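You operate a simulated robot arm through the tools that you are given. There is no shell and no other tool. Be economical: measure what you need, move in short steps, check, and stop when the job is done.

The job below is to be done with a simulated two-armed robot. You get a single attempt, and the scene is never put back.

TASK
Fit the red ring on the black axle and screw its nut on.
Fine: the ring lies in the bench drawer; shut the drawer again; nut right home.

It is judged by the outcome, as a careful person would: the job done as asked, and still so three seconds after it is handed in. It fails if anything else is knocked over, pushed out of place, dropped, spilled or broken.

THE ROBOT
Two 7-joint arms with two-finger parallel grippers on one trunk, on a base that drives. Base frame: it is fixed to the floor where the robot stands at the start and does not move with it; the origin is under the middle of the robot, x ahead of it, y to its left, z up. Readings come in mm, rad, newtons and seconds.
The left shoulder is at the start at [70, 163, 1270], the right one opposite. With the tool pointing down near the work surface each hand reaches from about 100 to 820 mm from the robot's upright axis, wherever it stands, measured 20 degrees to its own side. Places, roughly: bench drawer [900, 0, 700]; silver axle [1250, 250, 1000]; brass nut [1250, 250, 1000]. Payload 3.43 kg a hand.
Tool frame (each hand has its own): the origin (TCP) lies between the finger pads and is the grasp point; the fingertips stand 34 mm ahead of it; z points along the fingers, y is the line along which they close. The gripper opens to 128 mm. The fingers are 24 mm wide and 12 mm thick; the gripper's body (48 by 130 mm) begins 96 mm behind the TCP.
Orientation is told as [roll, pitch, yaw] about the base's x, y, z axes, in that order, counted from this pose: with the fingers straight down and closing along the base's y, the tool's x points along the base's -x, its y along +y and its z along -z.

THE INTERFACE
- The arms move only by the tool step_arm. It takes "left_deltas", "right_deltas" or both (then of equal length, played together; a hand with none holds still); each is a list of rows, each a list of 6 numbers: the shift along the base's x, y, z in cm, then the turn, a rotation vector about the base's x, y, z in rad. In form: [[tx, ty, tz, wx, wy, wz], ...]. A call has 1 to 10 rows; each row is the pose to reach, as a shift and turn from the pose commanded when the call began. "left_gripper" and "right_gripper" are, for a hand that has rows, the opening, from 0 (shut) to 1 (fully open), set as the call begins (left out, the last holds). A row lasts 0.2 s, in which the tool goes at most 50 mm and 0.15 rad; a call with a longer step from one row to the next is refused whole, and so is a gripper value outside its range. Where a pose cannot be reached the arm comes as near as it can. A force on the tool above 90 N (or 10 N above the force at the start of the call, whichever is more), or a blocked arm, ends the call early, and 0.2 s more pass. Each finger travels about 153 mm/s and halts on what it meets, pressing with about 42 N; the grip force reading is that of the motor and also rises with nothing between the fingers. The clock runs only during rows and for 0.2 s after the last one: add rows that repeat a pose to give the fingers time. It gives the time, the measured TCP pose, the force on the tool (base axes), the opening and the grip force at its end, in the units of the frame above (readings bear some noise).
- Cameras (640 x 400 px; columns grow to the right, rows downward): "scene" is now at [128, -6.4, 1477.1]; the picture's right is [-0.07, -1.00, 0.00], its down [-0.74, 0.05, -0.67] and it looks along [0.67, -0.05, -0.74] (base axes); focal length 264 px, centre (320, 200). "left" rides on the left gripper at [76, 11, -160] in its tool frame; the picture's right is [-0.15, 0.99, 0.00], its down [-0.88, -0.13, -0.46] and it looks along [-0.45, -0.07, 0.89] (tool axes); focal length 234 px, centre (320, 200). "right" rides on the right gripper at [76, -11, -160] in its tool frame; the picture's right is [0.15, 0.99, 0.00], its down [-0.88, 0.13, -0.46] and it looks along [-0.45, 0.07, 0.89] (tool axes); focal length 234 px, centre (320, 200). There is no depth. A picture from a camera that has moved, and an enlarged one, comes with that camera's place and axes in the base frame and with its lens.
- grab_frame(camera): a new picture of that camera. It takes no simulated time.
- slide_trunk(by): slides the trunk up (or, below 0, down) by that many mm; the arms and the scene camera ride with it, the base frame stays. It gives what a move gives, with no picture.
- roll_base(legs): drives the robot by 1 to 6 legs, each [ahead, left, turn to the left] in mm, mm and rad, along the robot's own axes; the way and the turn of a leg run together, so that a leg with both is an arc; at most 1500 mm and 3.142 rad a leg. The arms and the cameras ride along, it lands a little off, and it stops where it bumps. It gives what a move gives.
- head_to(pan, tilt): turns the head with the scene camera to pan (to the left, within 1.501 rad either way) and tilt (down, from -0.506 to 1.204), counted from straight ahead of the robot. It gives what a move gives.
- inspect(camera, box): a new picture of the part [left, top, right, bottom] of that camera's present view, enlarged. It takes no simulated time.
- job_done(): hands the job in; it is judged then, once.

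Work in short steps. Places have to be worked out from the pictures, the camera data and where the tool is seen: move nearer, look again, correct. Check each grasp and each placing, and mend what went wrong. You have 120 turns and 100 pictures in all, those below and enlarged ones among them. Open the grippers and draw the arms clear of the work before you hand the job in, unless the task says otherwise; then end with one line.

The tools are called after ">>>" as a command line: name --argument value ..., lists and objects as JSON in quotes. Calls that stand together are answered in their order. step_arm: Moves the arms, as the interface text tells. Its arguments: {"type":"object","properties":{"left_deltas":{"type":"array","items":{"type":"array","items":{"type":"number"}}},"left_gripper":{"type":"number"},"right_deltas":{"type":"array","items":{"type":"array","items":{"type":"number"}}},"right_gripper":{"type":"number"}},"required":[]} The other tools are called the same way: slide_trunk (by) slides the trunk up or down; roll_base (legs) drives the base; head_to (pan, tilt) turns the head that bears the scene camera; grab_frame (camera) takes a picture; inspect (camera, box) takes an enlarged picture of a part of a camera's view; job_done () hands the job in.

At the start:

```text
clock: 0.0
left_ee_pos: [496.4, 159.7, 1166.1]
left_ee_rot: [-0.003, 0.0, 0.001]
left_contact_force: [0.7, 0.0, -0.5]
left_finger_gap: 127.8
left_finger_force: 0.2
right_ee_pos: [610.5, -279.7, 1191.3]
right_ee_rot: [0.001, -0.001, 0.001]
right_contact_force: [0.9, -0.1, -0.7]
right_finger_gap: 127.9
right_finger_force: 0.0
trunk travel left (down, up): [-750.0, 190.0]
robot x, y, heading: [4.0, 0.5, -0.006]
head pan, tilt: [-0.07, 0.838]
```

scene: 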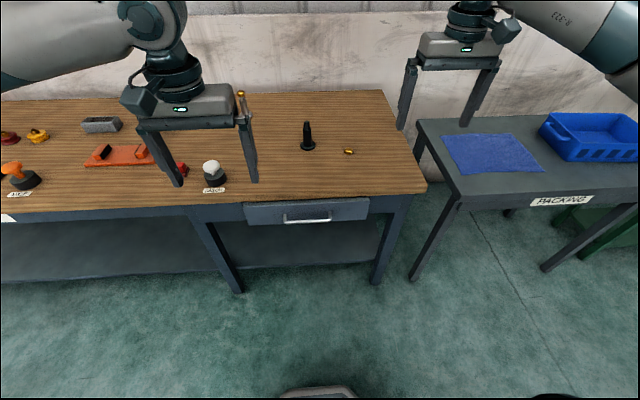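
right: 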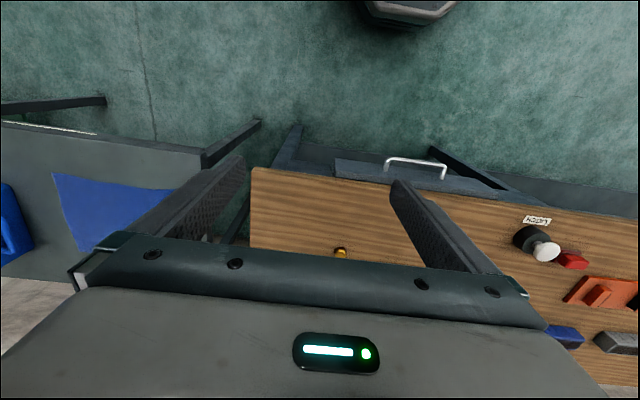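
left: 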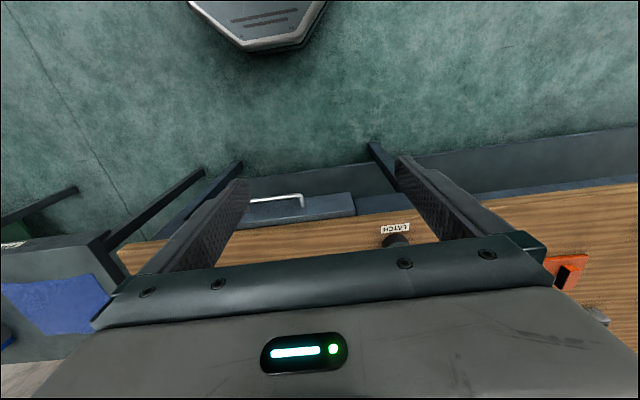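

The scene shows the black axle, a brass item beside it, a drawer with a handle, and a knob labelled LATCH. I'll take enlarged looks first.

>>> inspect --camera "scene" --box '[180, 80, 420, 230]'

>>> inspect --camera "scene" --box '[0, 80, 240, 230]'

```text
2.67 times, centred on (300, 155) of scene
camera zoom: at [128.0, -6.4, 1477.1], right [-0.07, -1.0, 0.0], down [-0.74, 0.05, -0.67], along [0.67, -0.05, -0.74], focal length 703 px, centre (373, 320)
```

zoom: 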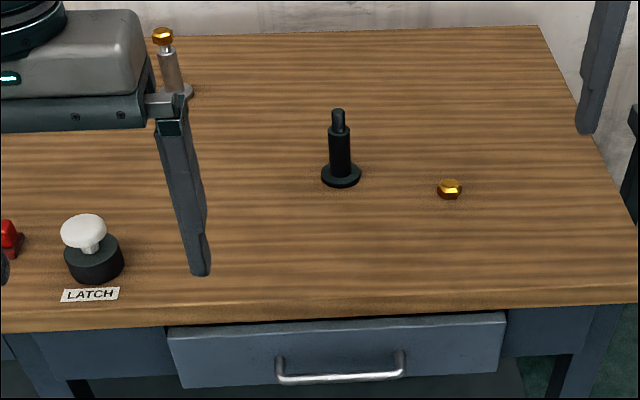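

```text
2.67 times, centred on (120, 155) of scene
camera zoom: at [128.0, -6.4, 1477.1], right [-0.07, -1.0, 0.0], down [-0.74, 0.05, -0.67], along [0.67, -0.05, -0.74], focal length 703 px, centre (853, 320)
```

zoom: 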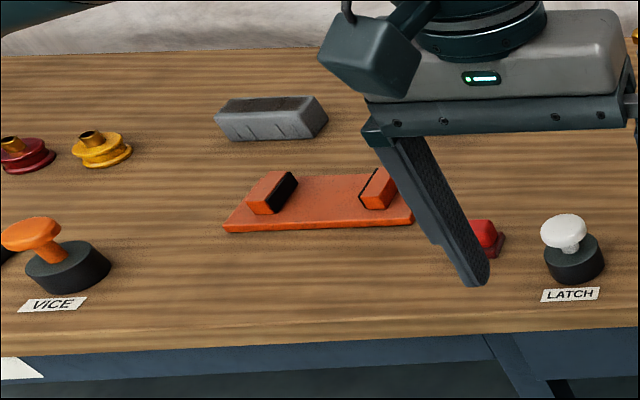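

I need an unobstructed view of the silver axle and the latch, so I'll swing the left arm out to the left.

>>> step_arm --left_deltas '[[-2, 4.5, 0, 0, 0, 0], [-4, 9, 0, 0, 0, 0], [-6, 13.5, 0, 0, 0, 0], [-8, 18, 0, 0, 0, 0], [-10, 22, 0, 0, 0, 0], [-12, 26, 0, 0, 0, 0]]'

>>> grab_frame --camera "scene"

>>> inspect --camera "scene" --box '[200, 80, 360, 180]'

```text
clock: 1.4
left_ee_pos: [374.3, 421.6, 1165.2]
left_ee_rot: [-0.001, -0.002, -0.002]
left_contact_force: [0.3, 1.2, -0.2]
left_finger_gap: 127.8
left_finger_force: 0.0
right_ee_pos: [608.2, -279.5, 1194.3]
right_ee_rot: [-0.002, -0.002, -0.001]
right_contact_force: [-0.2, 0.2, 0.6]
right_finger_gap: 127.7
right_finger_force: 0.1
trunk travel left (down, up): [-750.0, 190.0]
robot x, y, heading: [0.7, 1.6, -0.001]
head pan, tilt: [-0.07, 0.838]
```

```text
94 pictures are left
camera scene: at [125.6, -5.1, 1477.4], right [-0.07, -1.0, 0.0], down [-0.74, 0.05, -0.67], along [0.67, -0.05, -0.74], focal length 264 px, centre (320, 200)
```

scene: 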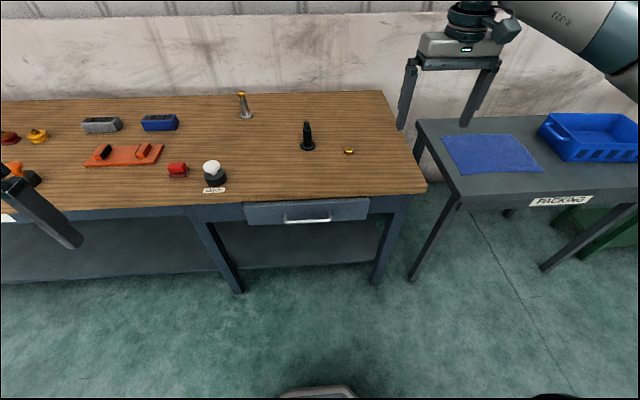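

```text
4.00 times, centred on (280, 130) of scene
camera zoom: at [125.6, -5.1, 1477.4], right [-0.07, -1.0, 0.0], down [-0.74, 0.05, -0.67], along [0.67, -0.05, -0.74], focal length 1055 px, centre (480, 480)
```

zoom: 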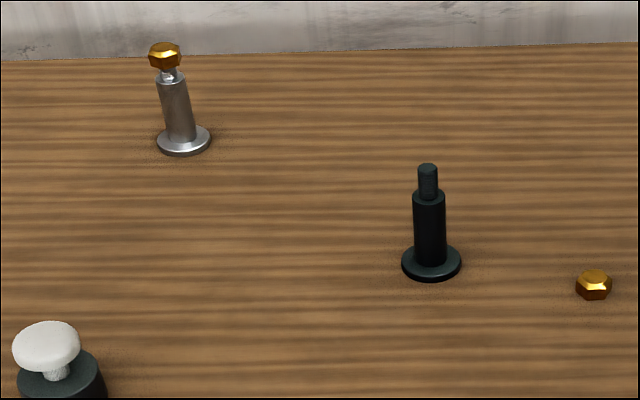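

The loose nut by the black axle is the one to use; the silver axle has its own. I'll drive forward 250 mm and look at the latch and drawer from closer.

>>> roll_base --legs '[[250, 0, 0]]'

>>> head_to --pan 0.25 --tilt 0.95

>>> grab_frame --camera "scene"

```text
clock: 3.2
left_ee_pos: [619.8, 423.4, 1164.8]
left_ee_rot: [0.001, 0.0, 0.007]
left_contact_force: [-0.6, 0.7, 0.0]
left_finger_gap: 128.0
left_finger_force: 0.0
right_ee_pos: [858.0, -274.9, 1192.8]
right_ee_rot: [0.0, 0.001, 0.005]
right_contact_force: [-0.5, -0.2, 0.2]
right_finger_gap: 127.9
right_finger_force: 0.1
trunk travel left (down, up): [-750.0, 190.0]
robot x, y, heading: [250.1, 0.4, 0.006]
head pan, tilt: [-0.07, 0.838]
```

```text
clock: 4.0
left_ee_pos: [620.8, 422.0, 1164.6]
left_ee_rot: [-0.001, 0.0, 0.007]
left_contact_force: [-0.3, -0.9, -0.1]
left_finger_gap: 127.9
left_finger_force: 0.1
right_ee_pos: [859.0, -276.0, 1191.4]
right_ee_rot: [0.0, 0.0, 0.004]
right_contact_force: [-0.1, -0.5, 0.8]
right_finger_gap: 127.9
right_finger_force: 0.0
trunk travel left (down, up): [-750.0, 190.0]
robot x, y, heading: [246.0, -4.4, 0.0]
head pan, tilt: [0.25, 0.949]
```

```text
92 pictures are left
camera scene: at [367.6, 18.3, 1468.6], right [0.25, -0.97, 0.0], down [-0.79, -0.2, -0.58], along [0.56, 0.15, -0.81], focal length 264 px, centre (320, 200)
```

scene: 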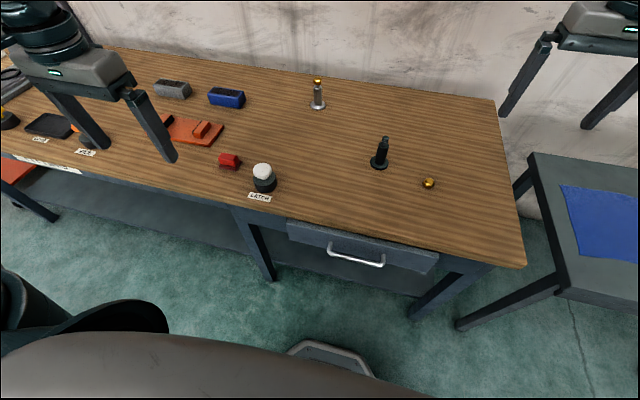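

>>> inspect --camera "scene" --box '[230, 150, 330, 212]'

>>> inspect --camera "scene" --box '[280, 190, 460, 302]'

```text
6.40 times, centred on (280, 181) of scene
camera zoom: at [367.6, 18.3, 1468.6], right [0.25, -0.97, 0.0], down [-0.79, -0.2, -0.58], along [0.56, 0.15, -0.81], focal length 1688 px, centre (576, 322)
```

zoom: 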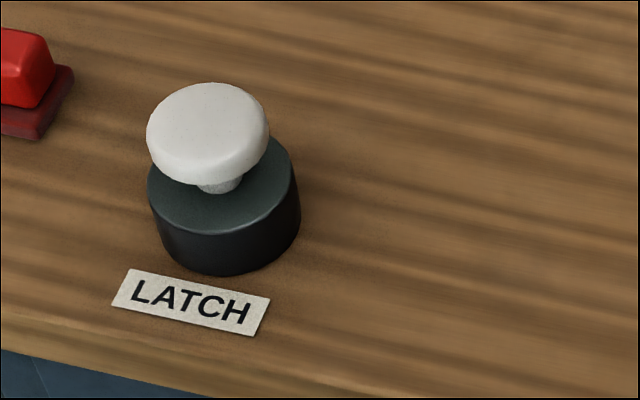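

```text
3.56 times, centred on (370, 246) of scene
camera zoom: at [367.6, 18.3, 1468.6], right [0.25, -0.97, 0.0], down [-0.79, -0.2, -0.58], along [0.56, 0.15, -0.81], focal length 938 px, centre (142, 36)
```

zoom: 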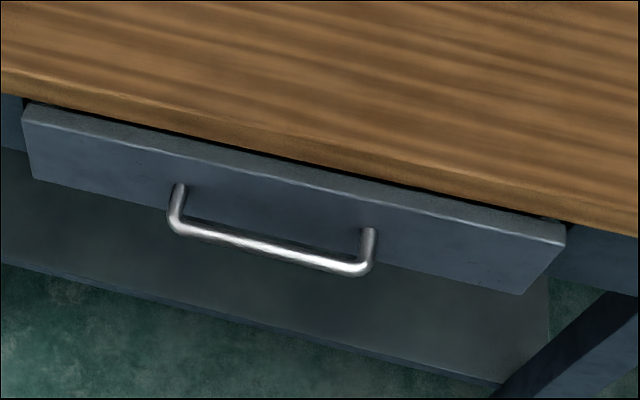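

Comparing the two viewpoints puts the bench top nearer z≈880 than 698. That gives roughly latch [792,294], black axle [940,-20], nut [902,-168] and handle x≈670. I'll move the closed left hand above the latch to check this.

>>> step_arm --left_deltas '[[3, -2.2, -1, 0, 0, 0], [6.5, -4.6, -2.5, 0, 0, 0], [10, -7.4, -4, 0, 0, 0], [13.5, -10, -6, 0, 0, 0], [17.2, -12.8, -7, 0, 0, 0], [17.2, -12.8, -7, 0, 0, 0]]' --left_gripper 0

>>> grab_frame --camera "left"

>>> grab_frame --camera "scene"

```text
clock: 5.4
left_ee_pos: [792.5, 294.1, 1094.5]
left_ee_rot: [0.0, -0.001, 0.007]
left_contact_force: [-0.7, -0.1, 0.0]
left_finger_gap: 0.1
left_finger_force: 32.8
right_ee_pos: [858.5, -274.4, 1193.5]
right_ee_rot: [-0.001, -0.002, 0.005]
right_contact_force: [-0.2, 0.3, -0.3]
right_finger_gap: 128.0
right_finger_force: 0.0
trunk travel left (down, up): [-750.0, 190.0]
robot x, y, heading: [246.0, -0.1, 0.006]
head pan, tilt: [0.25, 0.949]
```

```text
89 pictures are left
camera left: at [715.7, 305.8, 1254.6], right [0.14, 0.99, 0.0], down [0.88, -0.12, 0.46], along [0.45, -0.06, -0.89], focal length 234 px, centre (320, 200)
```

left: 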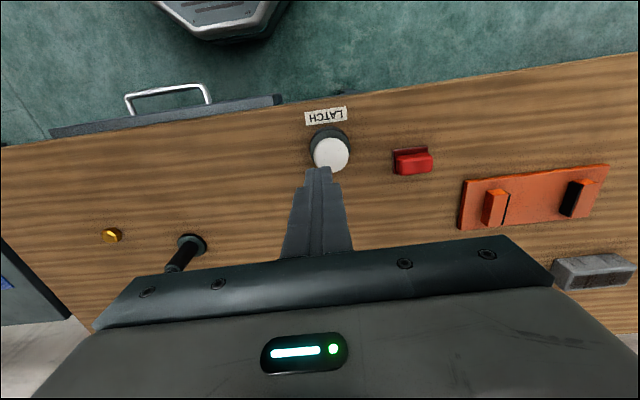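

```text
88 pictures are left
camera scene: at [365.8, 19.2, 1468.7], right [0.25, -0.97, 0.0], down [-0.79, -0.21, -0.58], along [0.56, 0.15, -0.81], focal length 264 px, centre (320, 200)
```

scene: 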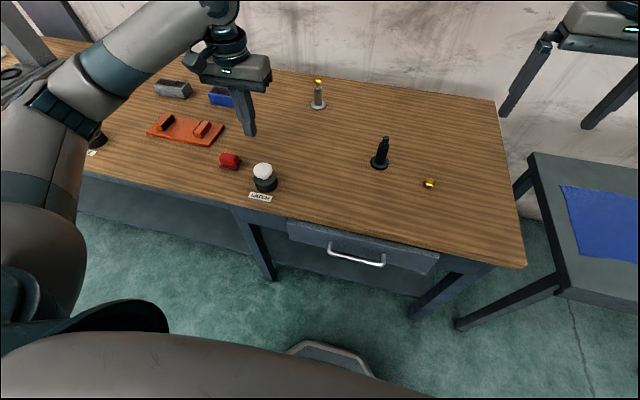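

Left camera puts the knob at about [806,307]. I'll shift there, lower part way and look again.

>>> step_arm --left_deltas '[[1.3, 1.2, -3, 0, 0, 0], [1.3, 1.2, -7, 0, 0, 0], [1.3, 1.2, -7, 0, 0, 0]]'

>>> grab_frame --camera "left"

>>> inspect --camera "scene" --box '[200, 100, 328, 180]'

```text
clock: 6.2
left_ee_pos: [805.9, 305.2, 1024.7]
left_ee_rot: [0.0, 0.0, 0.008]
left_contact_force: [0.2, -0.3, 0.6]
left_finger_gap: 0.1
left_finger_force: 32.9
right_ee_pos: [858.5, -276.5, 1191.7]
right_ee_rot: [0.0, -0.001, 0.005]
right_contact_force: [0.1, 0.2, -0.2]
right_finger_gap: 128.5
right_finger_force: 0.2
trunk travel left (down, up): [-750.0, 190.0]
robot x, y, heading: [249.8, 2.3, 0.009]
head pan, tilt: [0.25, 0.949]
```

```text
87 pictures are left
camera left: at [730.4, 316.3, 1185.3], right [0.14, 0.99, 0.0], down [0.88, -0.12, 0.46], along [0.45, -0.06, -0.89], focal length 234 px, centre (320, 200)
```

left: 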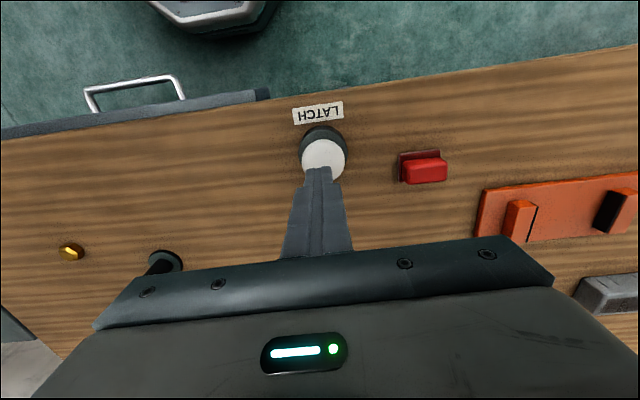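

```text
5.00 times, centred on (264, 140) of scene
camera zoom: at [367.2, 17.6, 1468.6], right [0.25, -0.97, 0.0], down [-0.79, -0.2, -0.58], along [0.56, 0.15, -0.81], focal length 1319 px, centre (600, 500)
```

zoom: 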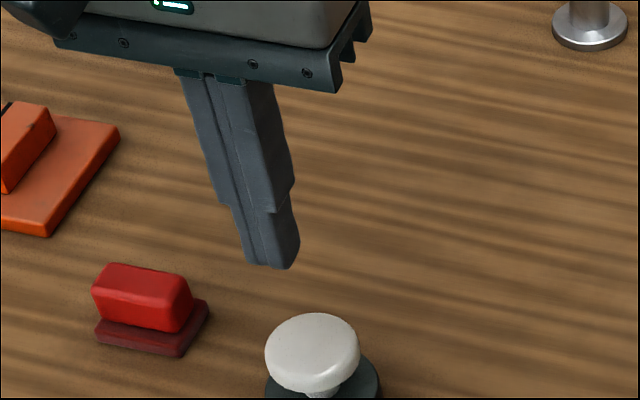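

Combining the views puts the knob cap at about [815,307,912]. I'll centre over it and press down in steps, which stop on force.

>>> step_arm --left_deltas '[[0.9, 0.2, -3, 0, 0, 0], [0.9, 0.2, -5.5, 0, 0, 0], [0.9, 0.2, -6.5, 0, 0, 0], [0.9, 0.2, -7.2, 0, 0, 0], [0.9, 0.2, -7.8, 0, 0, 0]]'

>>> inspect --camera "scene" --box '[200, 100, 360, 200]'

```text
clock: 7.4
left_ee_pos: [814.1, 307.9, 947.2]
left_ee_rot: [0.0, -0.002, 0.006]
left_contact_force: [0.7, -0.8, 1.4]
left_finger_gap: 0.2
left_finger_force: 33.2
right_ee_pos: [858.4, -275.5, 1191.5]
right_ee_rot: [0.0, 0.0, 0.005]
right_contact_force: [-0.1, 0.2, 0.4]
right_finger_gap: 127.9
right_finger_force: 0.0
trunk travel left (down, up): [-750.0, 190.0]
robot x, y, heading: [250.8, 3.2, 0.0]
head pan, tilt: [0.25, 0.949]
```

```text
4.00 times, centred on (280, 150) of scene
camera zoom: at [366.9, 18.3, 1468.7], right [0.25, -0.97, 0.0], down [-0.79, -0.2, -0.58], along [0.56, 0.15, -0.81], focal length 1055 px, centre (480, 400)
```

zoom: 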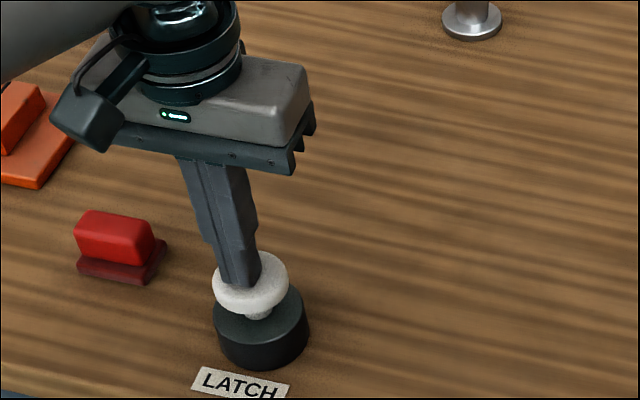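

No contact yet, but the tip is lined up over the cap. I'll continue down gently, shifted a little right.

>>> step_arm --left_deltas '[[0, -0.4, -0.6, 0, 0, 0], [0, -0.5, -1.2, 0, 0, 0], [0, -0.5, -1.8, 0, 0, 0], [0, -0.5, -2.4, 0, 0, 0], [0, -0.5, -3.0, 0, 0, 0], [0, -0.5, -3.6, 0, 0, 0]]'

>>> inspect --camera "scene" --box '[200, 130, 440, 280]'

```text
clock: 8.7
left_ee_pos: [814.5, 303.6, 930.4]
left_ee_rot: [-0.001, -0.023, 0.007]
left_contact_force: [-27.5, -2.2, 51.0]
left_finger_gap: 0.0
left_finger_force: 32.9
right_ee_pos: [853.3, -276.5, 1195.2]
right_ee_rot: [0.0, -0.006, 0.007]
right_contact_force: [-0.4, 0.3, 0.1]
right_finger_gap: 128.0
right_finger_force: 0.1
trunk travel left (down, up): [-750.0, 190.0]
robot x, y, heading: [246.7, -0.5, 0.009]
head pan, tilt: [0.25, 0.949]
stopped in row 6 (left hand): the force on the tool passed its limit (the readings are from after the stop); the commanded pose is now the measured one
```

```text
2.67 times, centred on (320, 205) of scene
camera zoom: at [359.2, 16.0, 1469.3], right [0.25, -0.97, 0.0], down [-0.78, -0.21, -0.59], along [0.57, 0.15, -0.81], focal length 703 px, centre (320, 187)
```

zoom: 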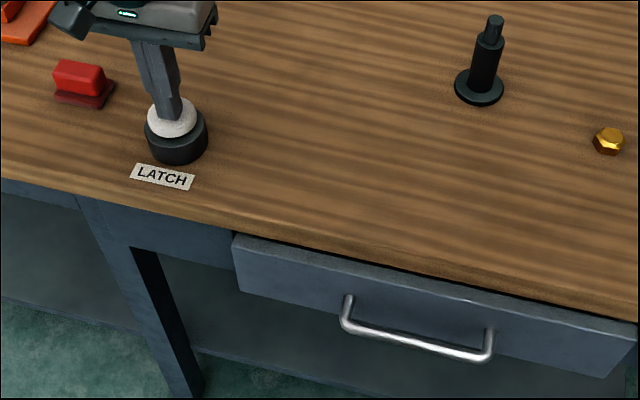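

The knob has travelled down. I'll lift off and compare the latch and drawer.

>>> step_arm --left_deltas '[[0, 0, 3, 0, 0, 0], [0, 0, 7, 0, 0, 0], [-2, 3, 11, 0, 0, 0], [-4, 7, 14, 0, 0, 0]]'

>>> grab_frame --camera "scene"

>>> inspect --camera "scene" --box '[280, 190, 460, 302]'

```text
refused: row 3 steps farther than a row can; nothing moved
```

```text
83 pictures are left
camera scene: at [359.2, 16.0, 1469.3], right [0.25, -0.97, 0.0], down [-0.78, -0.21, -0.59], along [0.57, 0.15, -0.81], focal length 264 px, centre (320, 200)
```

scene: 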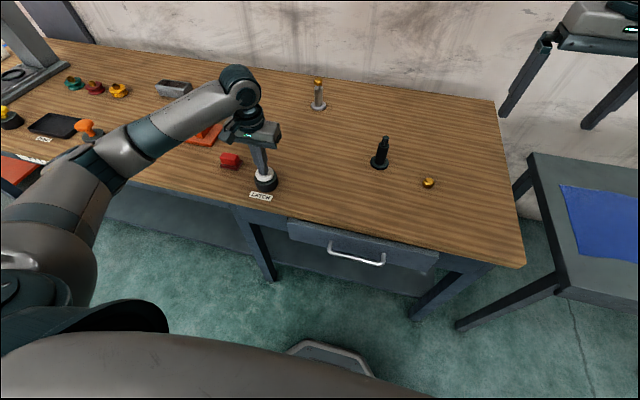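

```text
3.56 times, centred on (370, 246) of scene
camera zoom: at [359.2, 16.0, 1469.3], right [0.25, -0.97, 0.0], down [-0.78, -0.21, -0.59], along [0.57, 0.15, -0.81], focal length 938 px, centre (142, 36)
```

zoom: 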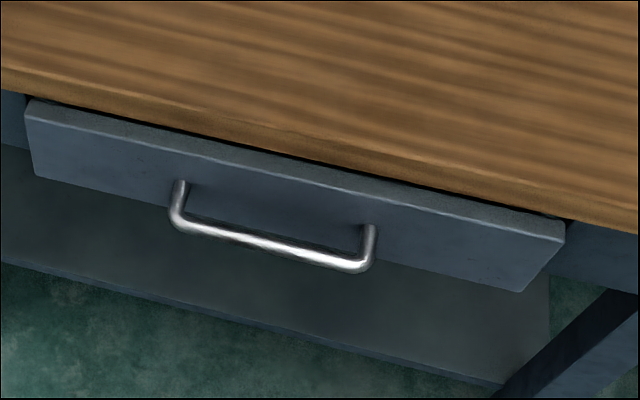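

Drawer hasn't moved yet. I'll lift off with smaller steps.

>>> step_arm --left_deltas '[[0, 0, 3, 0, 0, 0], [0, 0, 7, 0, 0, 0], [-1, 2, 10.5, 0, 0, 0], [-2, 5, 13, 0, 0, 0], [-4, 9, 14, 0, 0, 0]]'

>>> grab_frame --camera "scene"

>>> inspect --camera "scene" --box '[220, 150, 444, 290]'

```text
clock: 9.9
left_ee_pos: [779.9, 396.6, 1063.1]
left_ee_rot: [-0.005, -0.018, 0.01]
left_contact_force: [-0.1, 0.0, -1.0]
left_finger_gap: 0.1
left_finger_force: 32.6
right_ee_pos: [856.4, -274.6, 1194.1]
right_ee_rot: [-0.003, -0.003, 0.007]
right_contact_force: [0.2, 0.5, -0.4]
right_finger_gap: 127.9
right_finger_force: 0.0
trunk travel left (down, up): [-750.0, 190.0]
robot x, y, heading: [246.4, 3.4, 0.01]
head pan, tilt: [0.25, 0.949]
```

```text
81 pictures are left
camera scene: at [364.5, 20.0, 1468.8], right [0.25, -0.97, 0.0], down [-0.79, -0.21, -0.58], along [0.56, 0.15, -0.81], focal length 264 px, centre (320, 200)
```

scene: 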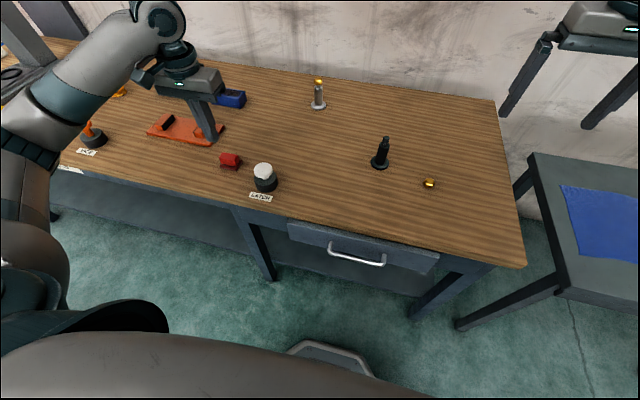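

```text
2.86 times, centred on (332, 220) of scene
camera zoom: at [364.5, 20.0, 1468.8], right [0.25, -0.97, 0.0], down [-0.79, -0.21, -0.58], along [0.56, 0.15, -0.81], focal length 754 px, centre (286, 143)
```

zoom: 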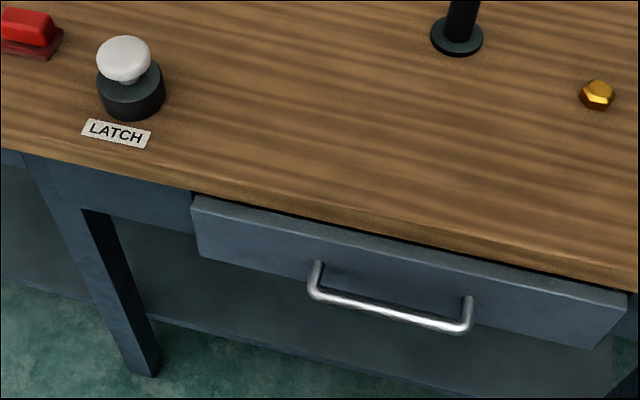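

The button springs back. I'll bring the right hand over the handle, yawed 90° so its fingers close along x, and measure with its camera.

>>> step_arm --right_deltas '[[-2.4, 2.9, -2, 0, 0, 0.15], [-4.8, 5.8, -4, 0, 0, 0.3], [-7.2, 8.7, -6, 0, 0, 0.45], [-9.6, 11.6, -8, 0, 0, 0.6], [-12, 14.5, -10, 0, 0, 0.75], [-14.4, 17.4, -12, 0, 0, 0.9], [-16.8, 20.3, -14, 0, 0, 1.05], [-19.2, 23.2, -16, 0, 0, 1.2], [-21, 26, -18, 0, 0, 1.35], [-21, 26, -18, 0, 0, 1.5]]'

>>> grab_frame --camera "right"

>>> grab_frame --camera "scene"

```text
clock: 12.1
left_ee_pos: [782.2, 395.1, 1062.8]
left_ee_rot: [0.001, -0.016, 0.008]
left_contact_force: [-0.3, 0.7, 0.4]
left_finger_gap: 0.1
left_finger_force: 32.9
right_ee_pos: [650.0, -15.5, 1011.4]
right_ee_rot: [0.0, -0.002, 1.508]
right_contact_force: [-0.3, 0.1, 0.2]
right_finger_gap: 127.6
right_finger_force: 0.1
trunk travel left (down, up): [-750.0, 190.0]
robot x, y, heading: [247.9, 5.2, 0.008]
head pan, tilt: [0.25, 0.949]
```

```text
79 pictures are left
camera right: at [655.2, -91.7, 1170.0], right [-1.0, -0.08, 0.0], down [-0.07, 0.89, 0.46], along [-0.04, 0.46, -0.89], focal length 234 px, centre (320, 200)
```

right: 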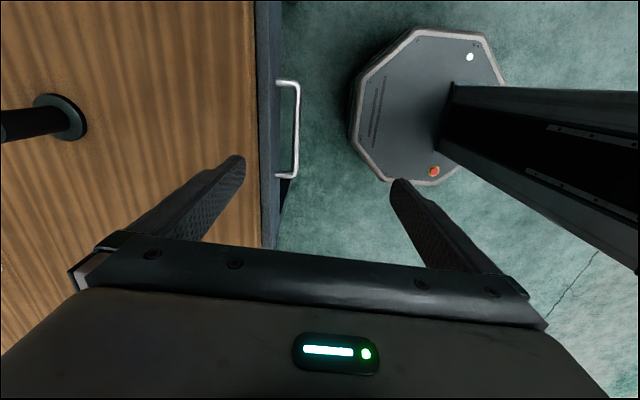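

```text
78 pictures are left
camera scene: at [367.0, 17.8, 1468.6], right [0.25, -0.97, 0.0], down [-0.79, -0.21, -0.58], along [0.56, 0.15, -0.81], focal length 264 px, centre (320, 200)
```

scene: 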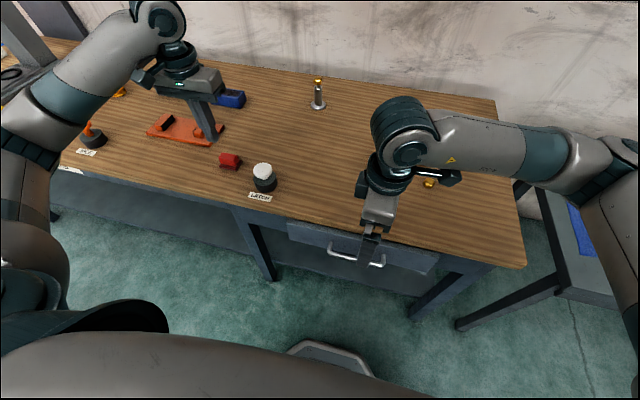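

The right camera puts the bar at about [686,-10,755], about 25 mm in front of the drawer face. I'll back up 150 mm for pulling room, then tilt the right hand 45° so it approaches the bar from above and in front.

>>> roll_base --legs '[[-150, 0, 0]]'

>>> step_arm --right_deltas '[[0, 0, 0, 0, -0.13, 0], [0, 0, 0, 0, -0.26, 0], [0, 0, 0, 0, -0.39, 0], [0, 0, 0, 0, -0.52, 0], [0, 0, 0, 0, -0.65, 0], [0, 0, 0, 0, -0.78, 0], [0, 0, 0, 0, -0.78, 0]]' --right_gripper 0.5

>>> grab_frame --camera "right"

>>> grab_frame --camera "scene"

```text
clock: 13.5
left_ee_pos: [634.7, 393.4, 1062.4]
left_ee_rot: [-0.003, -0.014, 0.005]
left_contact_force: [-0.5, 0.2, 0.4]
left_finger_gap: 0.0
left_finger_force: 32.9
right_ee_pos: [502.0, -16.2, 1011.6]
right_ee_rot: [0.002, 0.0, 1.502]
right_contact_force: [1.0, -0.5, 0.5]
right_finger_gap: 128.3
right_finger_force: 0.1
trunk travel left (down, up): [-750.0, 190.0]
robot x, y, heading: [98.0, 0.1, 0.006]
head pan, tilt: [0.25, 0.949]
```

```text
clock: 15.1
left_ee_pos: [634.7, 393.4, 1063.0]
left_ee_rot: [0.001, -0.017, 0.004]
left_contact_force: [0.3, 0.1, 0.7]
left_finger_gap: 0.1
left_finger_force: 33.1
right_ee_pos: [513.0, -0.3, 1004.8]
right_ee_rot: [-0.78, -0.049, 1.522]
right_contact_force: [0.5, -0.7, 0.0]
right_finger_gap: 64.2
right_finger_force: 0.0
right hand out of reach, approached as far as the arm can: row 5, 6, 7
trunk travel left (down, up): [-750.0, 190.0]
robot x, y, heading: [100.2, 1.2, 0.003]
head pan, tilt: [0.25, 0.949]
```

```text
77 pictures are left
camera right: at [404.3, -78.1, 1122.0], right [-0.71, -0.08, -0.7], down [-0.37, 0.89, 0.27], along [0.6, 0.45, -0.66], focal length 234 px, centre (320, 200)
```

right: 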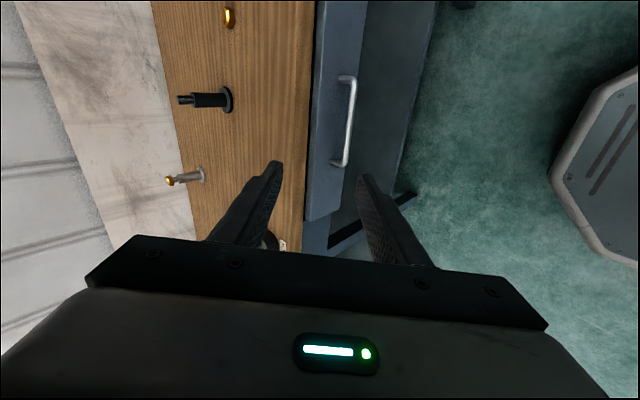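

```text
76 pictures are left
camera scene: at [219.1, 16.5, 1468.6], right [0.25, -0.97, 0.0], down [-0.79, -0.2, -0.58], along [0.56, 0.15, -0.81], focal length 264 px, centre (320, 200)
```

scene: 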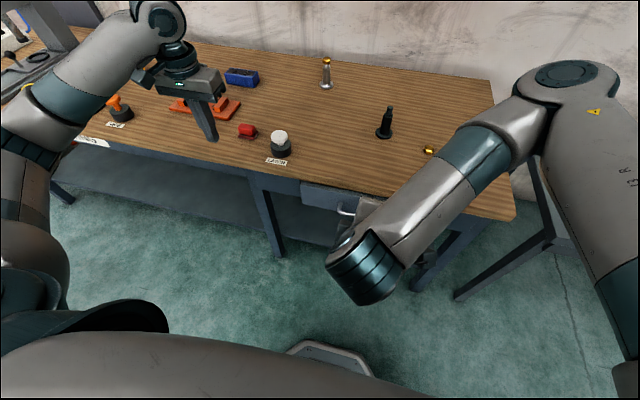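

The tilt was reached. From here the bar is at about [686,-13,748]. I'll go to a pre-approach point about 90 mm back along the finger direction and look.

>>> step_arm --right_deltas '[[2, 0, -4, 0, 0, 0], [4, -0.5, -8, 0, 0, 0], [6, -1, -12, 0, 0, 0], [8, -1.2, -16, 0, 0, 0], [9.5, -1.2, -19, 0, 0, 0], [9.5, -1.2, -19, 0, 0, 0]]' --right_gripper 0.25

>>> grab_frame --camera "right"

>>> inspect --camera "scene" --box '[280, 160, 460, 272]'

```text
clock: 16.5
left_ee_pos: [633.6, 394.4, 1063.8]
left_ee_rot: [0.0, -0.014, 0.005]
left_contact_force: [-0.9, 0.0, 0.0]
left_finger_gap: 0.1
left_finger_force: 33.3
right_ee_pos: [607.0, -12.4, 815.0]
right_ee_rot: [-0.777, -0.047, 1.523]
right_contact_force: [-1.0, -0.7, 0.0]
right_finger_gap: 32.0
right_finger_force: 0.1
trunk travel left (down, up): [-750.0, 190.0]
robot x, y, heading: [105.6, -0.9, 0.009]
head pan, tilt: [0.25, 0.949]
```

```text
75 pictures are left
camera right: at [500.0, -89.0, 932.0], right [-0.71, -0.08, -0.7], down [-0.37, 0.89, 0.27], along [0.6, 0.45, -0.66], focal length 234 px, centre (320, 200)
```

right: 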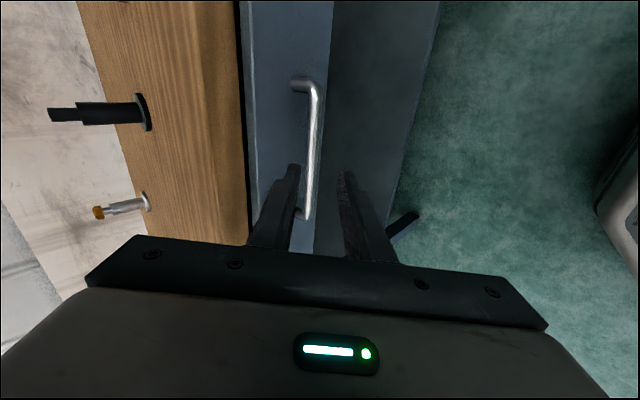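

```text
3.56 times, centred on (370, 216) of scene
camera zoom: at [218.4, 17.7, 1468.7], right [0.25, -0.97, 0.0], down [-0.79, -0.2, -0.58], along [0.56, 0.15, -0.81], focal length 938 px, centre (142, 143)
```

zoom: 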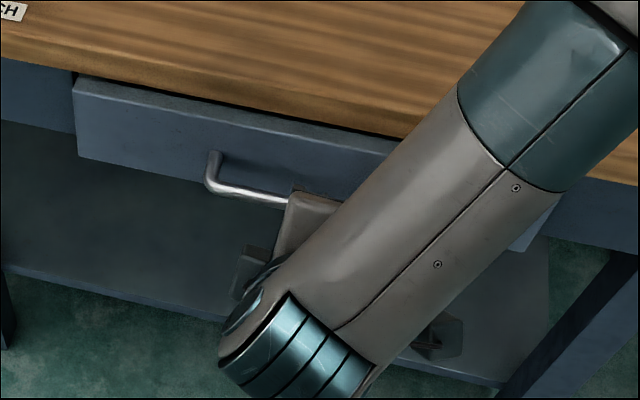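

Triangulating from two right-hand views gives the bar at [680,-18,756], about 93 mm ahead of the TCP and 10 mm toward the upper finger. I'll correct that, advance 50 mm and check.

>>> step_arm --right_deltas '[[0.65, -0.5, 0.65, 0, 0, 0], [2.65, -0.5, -1.35, 0, 0, 0], [4.2, -0.5, -2.9, 0, 0, 0], [4.2, -0.5, -2.9, 0, 0, 0]]' --right_gripper 0.2

>>> grab_frame --camera "right"

>>> inspect --camera "right" --box '[240, 80, 400, 180]'

```text
clock: 17.5
left_ee_pos: [633.7, 393.0, 1062.4]
left_ee_rot: [-0.003, -0.016, 0.007]
left_contact_force: [0.0, -0.2, 0.4]
left_finger_gap: 0.1
left_finger_force: 32.3
right_ee_pos: [650.6, -16.6, 788.4]
right_ee_rot: [-0.778, -0.047, 1.523]
right_contact_force: [0.1, 0.2, -0.5]
right_finger_gap: 25.5
right_finger_force: 0.0
trunk travel left (down, up): [-750.0, 190.0]
robot x, y, heading: [94.1, -0.8, 0.003]
head pan, tilt: [0.25, 0.949]
```

```text
73 pictures are left
camera right: at [542.5, -93.8, 904.9], right [-0.71, -0.08, -0.7], down [-0.37, 0.89, 0.27], along [0.6, 0.45, -0.66], focal length 234 px, centre (320, 200)
```

right: 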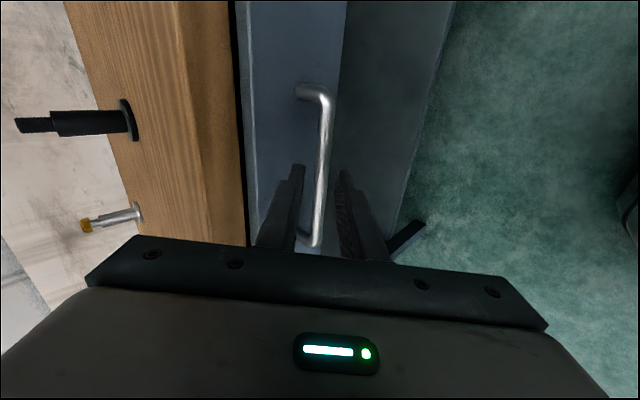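

```text
4.00 times, centred on (320, 130) of right
camera zoom: at [542.5, -93.8, 904.9], right [-0.71, -0.08, -0.7], down [-0.37, 0.89, 0.27], along [0.6, 0.45, -0.66], focal length 937 px, centre (320, 480)
```

zoom: 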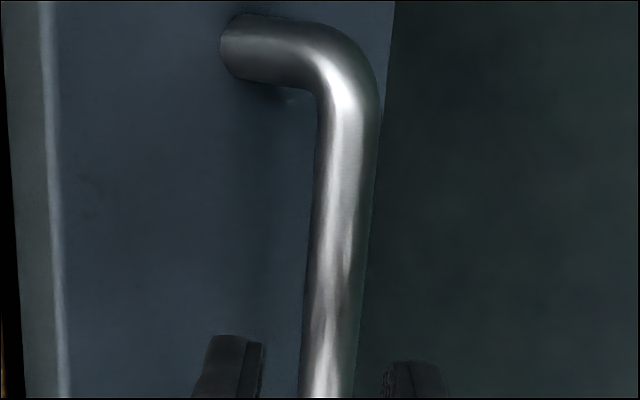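

The tips straddle the bar. I'll narrow slightly, advance 20 mm, then close.

>>> step_arm --right_deltas '[[0.6, 0, -0.6, 0, 0, 0], [1.1, 0, -1.1, 0, 0, 0], [1.5, 0, -1.5, 0, 0, 0], [1.5, 0, -1.5, 0, 0, 0]]' --right_gripper 0.17

>>> step_arm --right_deltas '[[0, 0, 0, 0, 0, 0], [0, 0, 0, 0, 0, 0]]' --right_gripper 0

>>> grab_frame --camera "right"

```text
clock: 18.5
left_ee_pos: [633.8, 394.1, 1061.9]
left_ee_rot: [-0.002, -0.016, 0.006]
left_contact_force: [0.1, -0.4, -0.8]
left_finger_gap: 0.0
left_finger_force: 32.8
right_ee_pos: [665.1, -16.7, 772.6]
right_ee_rot: [-0.778, -0.047, 1.521]
right_contact_force: [1.0, -0.7, -0.5]
right_finger_gap: 21.9
right_finger_force: 0.0
trunk travel left (down, up): [-750.0, 190.0]
robot x, y, heading: [101.2, 2.0, 0.001]
head pan, tilt: [0.25, 0.949]
```

```text
clock: 19.1
left_ee_pos: [631.7, 394.4, 1063.1]
left_ee_rot: [-0.002, -0.017, 0.007]
left_contact_force: [-0.1, 0.0, -0.9]
left_finger_gap: 0.2
left_finger_force: 33.1
right_ee_pos: [662.2, -17.2, 774.3]
right_ee_rot: [-0.78, -0.049, 1.521]
right_contact_force: [-12.7, -0.6, 14.1]
right_finger_gap: 0.1
right_finger_force: 32.6
trunk travel left (down, up): [-750.0, 190.0]
robot x, y, heading: [98.7, 2.4, 0.004]
head pan, tilt: [0.25, 0.949]
```

```text
71 pictures are left
camera right: at [554.2, -94.1, 891.0], right [-0.71, -0.08, -0.7], down [-0.37, 0.89, 0.27], along [0.6, 0.46, -0.66], focal length 234 px, centre (320, 200)
```

right: 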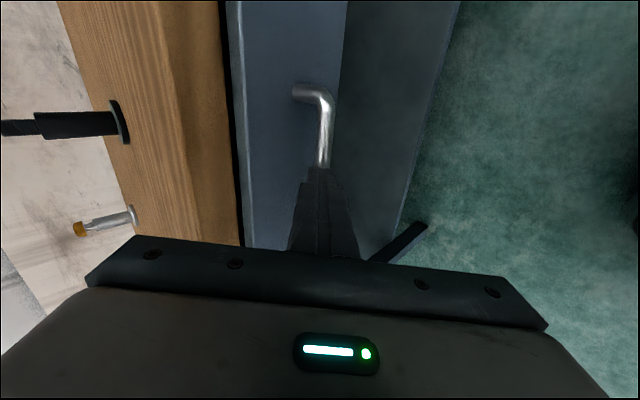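

The fingers closed in front of the bar, so I was short. I'll back off, reopen and go about 18 mm deeper.

>>> step_arm --right_deltas '[[-1, 0, 1, 0, 0, 0], [-1, 0, 1, 0, 0, 0]]' --right_gripper 0.19

>>> step_arm --right_deltas '[[0.8, 0, -0.8, 0, 0, 0], [1.4, 0, -1.4, 0, 0, 0], [1.9, 0, -1.9, 0, 0, 0], [2.3, 0, -2.3, 0, 0, 0]]'

>>> grab_frame --camera "right"

```text
clock: 19.7
left_ee_pos: [632.9, 393.0, 1062.5]
left_ee_rot: [-0.002, -0.015, 0.008]
left_contact_force: [0.0, -0.3, 0.5]
left_finger_gap: 0.0
left_finger_force: 32.5
right_ee_pos: [655.5, -18.0, 782.9]
right_ee_rot: [-0.783, -0.049, 1.523]
right_contact_force: [-0.9, 0.5, 0.6]
right_finger_gap: 24.2
right_finger_force: 0.1
trunk travel left (down, up): [-750.0, 190.0]
robot x, y, heading: [101.9, -2.1, 0.005]
head pan, tilt: [0.25, 0.949]
```

```text
clock: 20.7
left_ee_pos: [634.1, 393.2, 1061.8]
left_ee_rot: [-0.001, -0.015, 0.005]
left_contact_force: [-1.4, 0.0, 0.4]
left_finger_gap: 0.1
left_finger_force: 32.9
right_ee_pos: [677.6, -16.8, 759.0]
right_ee_rot: [-0.778, -0.047, 1.523]
right_contact_force: [-0.3, 0.6, -0.5]
right_finger_gap: 24.4
right_finger_force: 0.1
trunk travel left (down, up): [-750.0, 190.0]
robot x, y, heading: [101.0, 2.3, 0.001]
head pan, tilt: [0.25, 0.949]
```

```text
70 pictures are left
camera right: at [569.6, -94.5, 877.0], right [-0.71, -0.08, -0.7], down [-0.37, 0.89, 0.27], along [0.6, 0.45, -0.66], focal length 234 px, centre (320, 200)
```

right: 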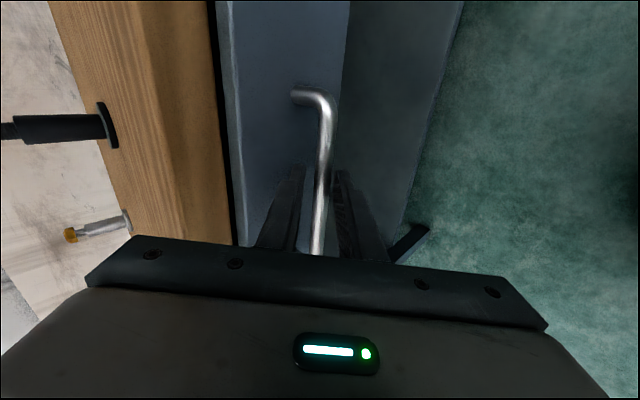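

The tips should now be past the bar. I'll close.

>>> step_arm --right_deltas '[[0, 0, 0, 0, 0, 0], [0, 0, 0, 0, 0, 0], [0, 0, 0, 0, 0, 0]]' --right_gripper 0

>>> grab_frame --camera "right"

```text
clock: 21.5
left_ee_pos: [635.1, 394.1, 1062.3]
left_ee_rot: [-0.003, -0.016, 0.008]
left_contact_force: [-0.4, 0.3, -0.1]
left_finger_gap: 0.3
left_finger_force: 32.6
right_ee_pos: [676.6, -17.9, 758.6]
right_ee_rot: [-0.776, -0.048, 1.525]
right_contact_force: [-3.4, -0.2, -5.6]
right_finger_gap: 15.3
right_finger_force: 45.6
trunk travel left (down, up): [-750.0, 190.0]
robot x, y, heading: [97.2, -0.4, -0.0]
head pan, tilt: [0.25, 0.949]
```

```text
69 pictures are left
camera right: at [569.2, -94.4, 876.6], right [-0.71, -0.08, -0.7], down [-0.37, 0.89, 0.27], along [0.6, 0.45, -0.66], focal length 234 px, centre (320, 200)
```

right: 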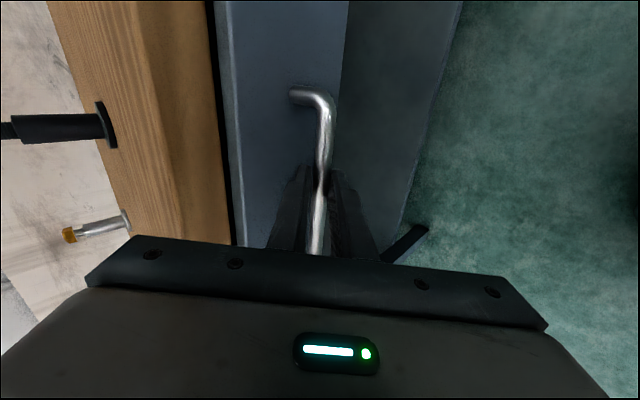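

The handle is gripped at 15.3 mm. I'll try a short gentle pull to see whether the latch has released.

>>> step_arm --right_deltas '[[-0.5, 0, 0, 0, 0, 0], [-1.2, 0, 0, 0, 0, 0], [-2, 0, 0, 0, 0, 0]]'

>>> grab_frame --camera "right"

```text
clock: 22.3
left_ee_pos: [641.3, 395.0, 1059.3]
left_ee_rot: [-0.002, -0.01, 0.006]
left_contact_force: [0.2, -0.5, -0.3]
left_finger_gap: 0.4
left_finger_force: 33.0
right_ee_pos: [671.8, -17.8, 763.3]
right_ee_rot: [-0.796, -0.05, 1.517]
right_contact_force: [63.8, 1.7, 3.0]
right_finger_gap: 15.3
right_finger_force: 45.1
trunk travel left (down, up): [-750.0, 190.0]
robot x, y, heading: [99.3, 2.6, 0.003]
head pan, tilt: [0.25, 0.949]
```

```text
68 pictures are left
camera right: at [561.0, -93.7, 877.1], right [-0.7, -0.07, -0.71], down [-0.37, 0.89, 0.27], along [0.61, 0.45, -0.65], focal length 234 px, centre (320, 200)
```

right: 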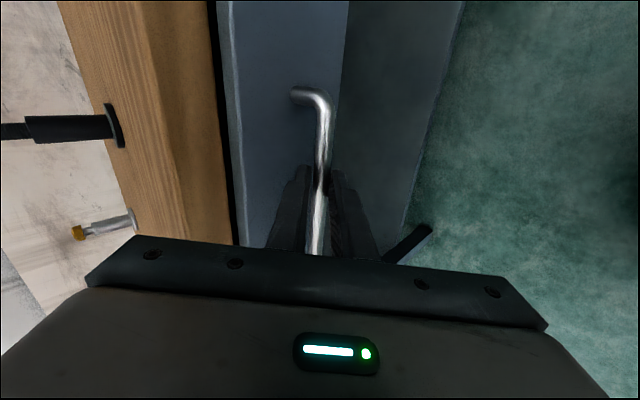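

The latch holds (64 N with no movement), so the button must be held while pulling. I'll relax the pull and bring the left hand over the button.

>>> step_arm --right_deltas '[[1, 0, 0, 0, 0, 0], [2, 0, 0, 0, 0, 0], [2, 0, 0, 0, 0, 0], [2, 0, 0, 0, 0, 0], [2, 0, 0, 0, 0, 0], [2, 0, 0, 0, 0, 0]]' --left_deltas '[[3.5, -1.5, 0, 0, 0, 0], [7, -3.5, -1, 0, 0, 0], [10.5, -5.5, -3, 0, 0, 0], [14, -7.3, -5, 0, 0, 0], [17.5, -9, -7.5, 0, 0, 0], [18, -9, -9.5, 0, 0, 0]]'

>>> grab_frame --camera "scene"

>>> grab_frame --camera "left"

```text
clock: 23.7
left_ee_pos: [811.3, 304.1, 971.7]
left_ee_rot: [-0.001, -0.021, 0.008]
left_contact_force: [-0.2, 0.0, 0.0]
left_finger_gap: 0.0
left_finger_force: 33.2
right_ee_pos: [675.1, -18.7, 760.3]
right_ee_rot: [-0.784, -0.047, 1.524]
right_contact_force: [-9.2, -3.2, 43.6]
right_finger_gap: 15.5
right_finger_force: 45.3
trunk travel left (down, up): [-750.0, 190.0]
robot x, y, heading: [98.0, 2.5, 0.005]
head pan, tilt: [0.25, 0.949]
```

```text
67 pictures are left
camera scene: at [212.5, 18.1, 1469.3], right [0.25, -0.97, 0.0], down [-0.78, -0.2, -0.59], along [0.57, 0.15, -0.81], focal length 264 px, centre (320, 200)
```

scene: 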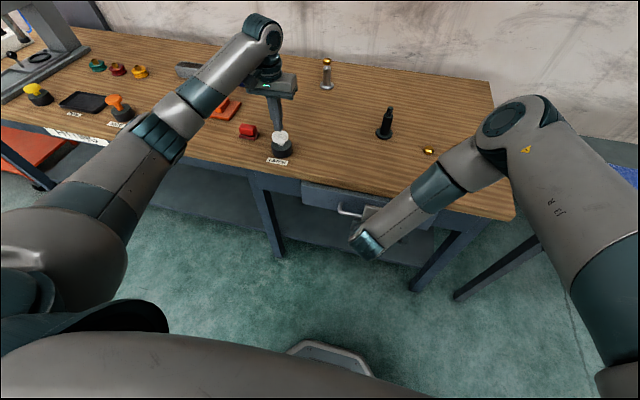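

```text
66 pictures are left
camera left: at [732.9, 315.9, 1130.0], right [0.14, 0.99, 0.0], down [0.87, -0.12, 0.47], along [0.47, -0.07, -0.88], focal length 234 px, centre (320, 200)
```

left: 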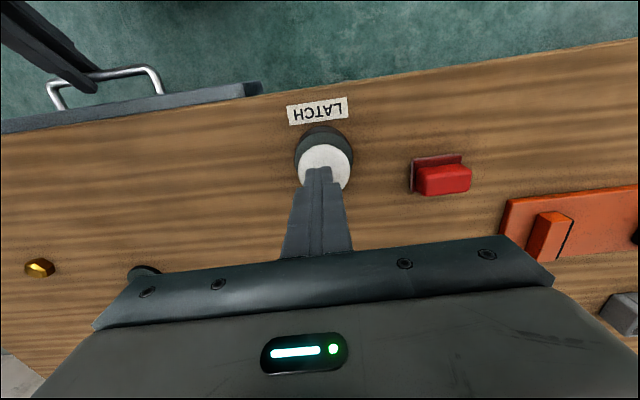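

Aligned as before. I'll press the button down to about z=932.

>>> step_arm --left_deltas '[[0.2, 0.1, -1.5, 0, 0, 0], [0.2, 0.1, -2.7, 0, 0, 0], [0.2, 0.1, -3.4, 0, 0, 0], [0.2, 0.1, -4.0, 0, 0, 0], [0.2, 0.1, -4.3, 0, 0, 0]]'

>>> inspect --camera "scene" --box '[240, 110, 320, 170]'

```text
clock: 24.9
left_ee_pos: [812.3, 304.9, 929.9]
left_ee_rot: [-0.002, -0.022, 0.006]
left_contact_force: [-9.1, -2.4, 25.7]
left_finger_gap: 0.1
left_finger_force: 32.9
right_ee_pos: [674.4, -19.1, 762.3]
right_ee_rot: [-0.784, -0.049, 1.524]
right_contact_force: [1.3, 5.1, 23.1]
right_finger_gap: 15.2
right_finger_force: 45.0
trunk travel left (down, up): [-750.0, 190.0]
robot x, y, heading: [100.2, -0.1, 0.001]
head pan, tilt: [0.25, 0.949]
```

```text
6.67 times, centred on (280, 140) of scene
camera zoom: at [211.4, 17.0, 1469.4], right [0.25, -0.97, 0.0], down [-0.78, -0.2, -0.59], along [0.57, 0.15, -0.81], focal length 1758 px, centre (587, 600)
```

zoom: 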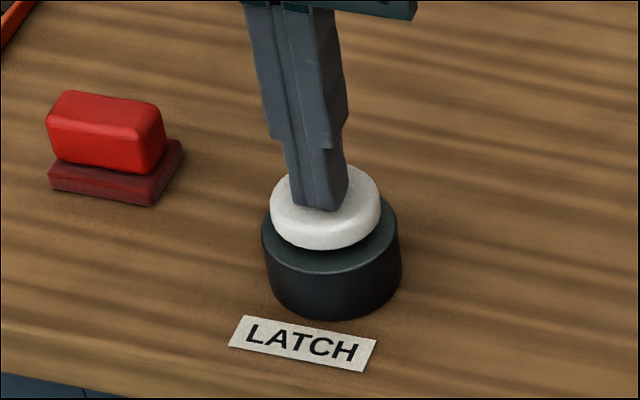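

The button is depressed. I'll pull with the right hand while the left keeps pressing.

>>> step_arm --left_deltas '[[0, 0, -0.4, 0, 0, 0], [0, 0, -0.5, 0, 0, 0], [0, 0, -0.5, 0, 0, 0], [0, 0, -0.5, 0, 0, 0]]' --right_deltas '[[-0.5, 0, 0, 0, 0, 0], [-1.5, 0, 0, 0, 0, 0], [-3, 0, 0, 0, 0, 0], [-4.5, 0, 0, 0, 0, 0]]'

>>> grab_frame --camera "scene"

```text
clock: 25.9
left_ee_pos: [812.8, 305.6, 930.1]
left_ee_rot: [-0.001, -0.029, 0.008]
left_contact_force: [-16.7, 4.4, 68.0]
left_finger_gap: 0.0
left_finger_force: 32.7
right_ee_pos: [624.4, -17.2, 762.9]
right_ee_rot: [-0.78, -0.05, 1.528]
right_contact_force: [-1.1, 10.2, -19.4]
right_finger_gap: 15.3
right_finger_force: 44.3
trunk travel left (down, up): [-750.0, 190.0]
robot x, y, heading: [97.0, -2.2, 0.002]
head pan, tilt: [0.25, 0.949]
```

```text
64 pictures are left
camera scene: at [208.8, 16.0, 1469.4], right [0.25, -0.97, 0.0], down [-0.78, -0.2, -0.59], along [0.57, 0.15, -0.81], focal length 264 px, centre (320, 200)
```

scene: 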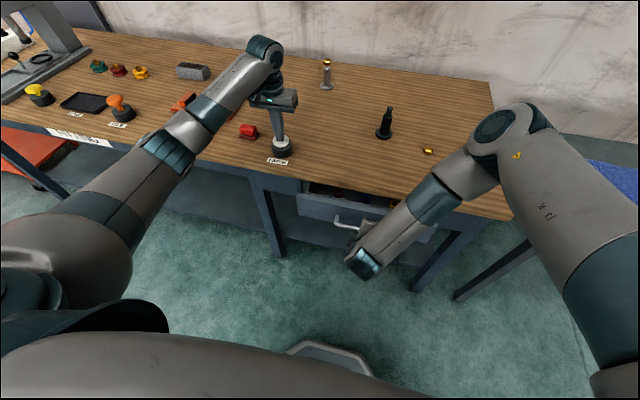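

The drawer is opening. I'll lift the left hand off the button and keep pulling.

>>> step_arm --left_deltas '[[0, 0, 2, 0, 0, 0], [0, 0, 5, 0, 0, 0], [-1, 2, 8, 0, 0, 0], [-3, 4, 11, 0, 0, 0], [-5, 7, 13, 0, 0, 0], [-5, 7, 13, 0, 0, 0]]' --right_deltas '[[-2, 0, 0, 0, 0, 0], [-4, 0, 0, 0, 0, 0], [-6, 0, 0, 0, 0, 0], [-8, 0, 0, 0, 0, 0], [-10, 0, 0, 0, 0, 0], [-12, 0, 0, 0, 0, 0]]'

>>> grab_frame --camera "scene"

```text
clock: 27.3
left_ee_pos: [764.1, 374.2, 1054.1]
left_ee_rot: [-0.001, -0.018, 0.005]
left_contact_force: [-0.1, -0.1, 0.4]
left_finger_gap: 0.0
left_finger_force: 32.7
right_ee_pos: [510.5, -17.6, 762.0]
right_ee_rot: [-0.784, -0.048, 1.522]
right_contact_force: [-1.5, -2.0, 47.3]
right_finger_gap: 15.3
right_finger_force: 45.4
trunk travel left (down, up): [-750.0, 190.0]
robot x, y, heading: [98.0, -1.8, -0.0]
head pan, tilt: [0.25, 0.949]
```

```text
63 pictures are left
camera scene: at [214.6, 17.3, 1469.4], right [0.25, -0.97, 0.0], down [-0.79, -0.2, -0.58], along [0.57, 0.15, -0.81], focal length 264 px, centre (320, 200)
```

scene: 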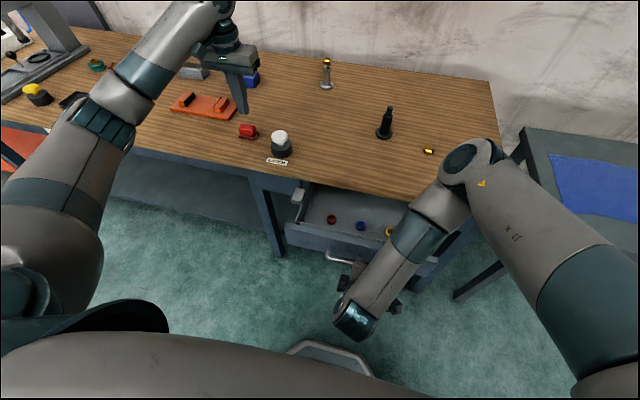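

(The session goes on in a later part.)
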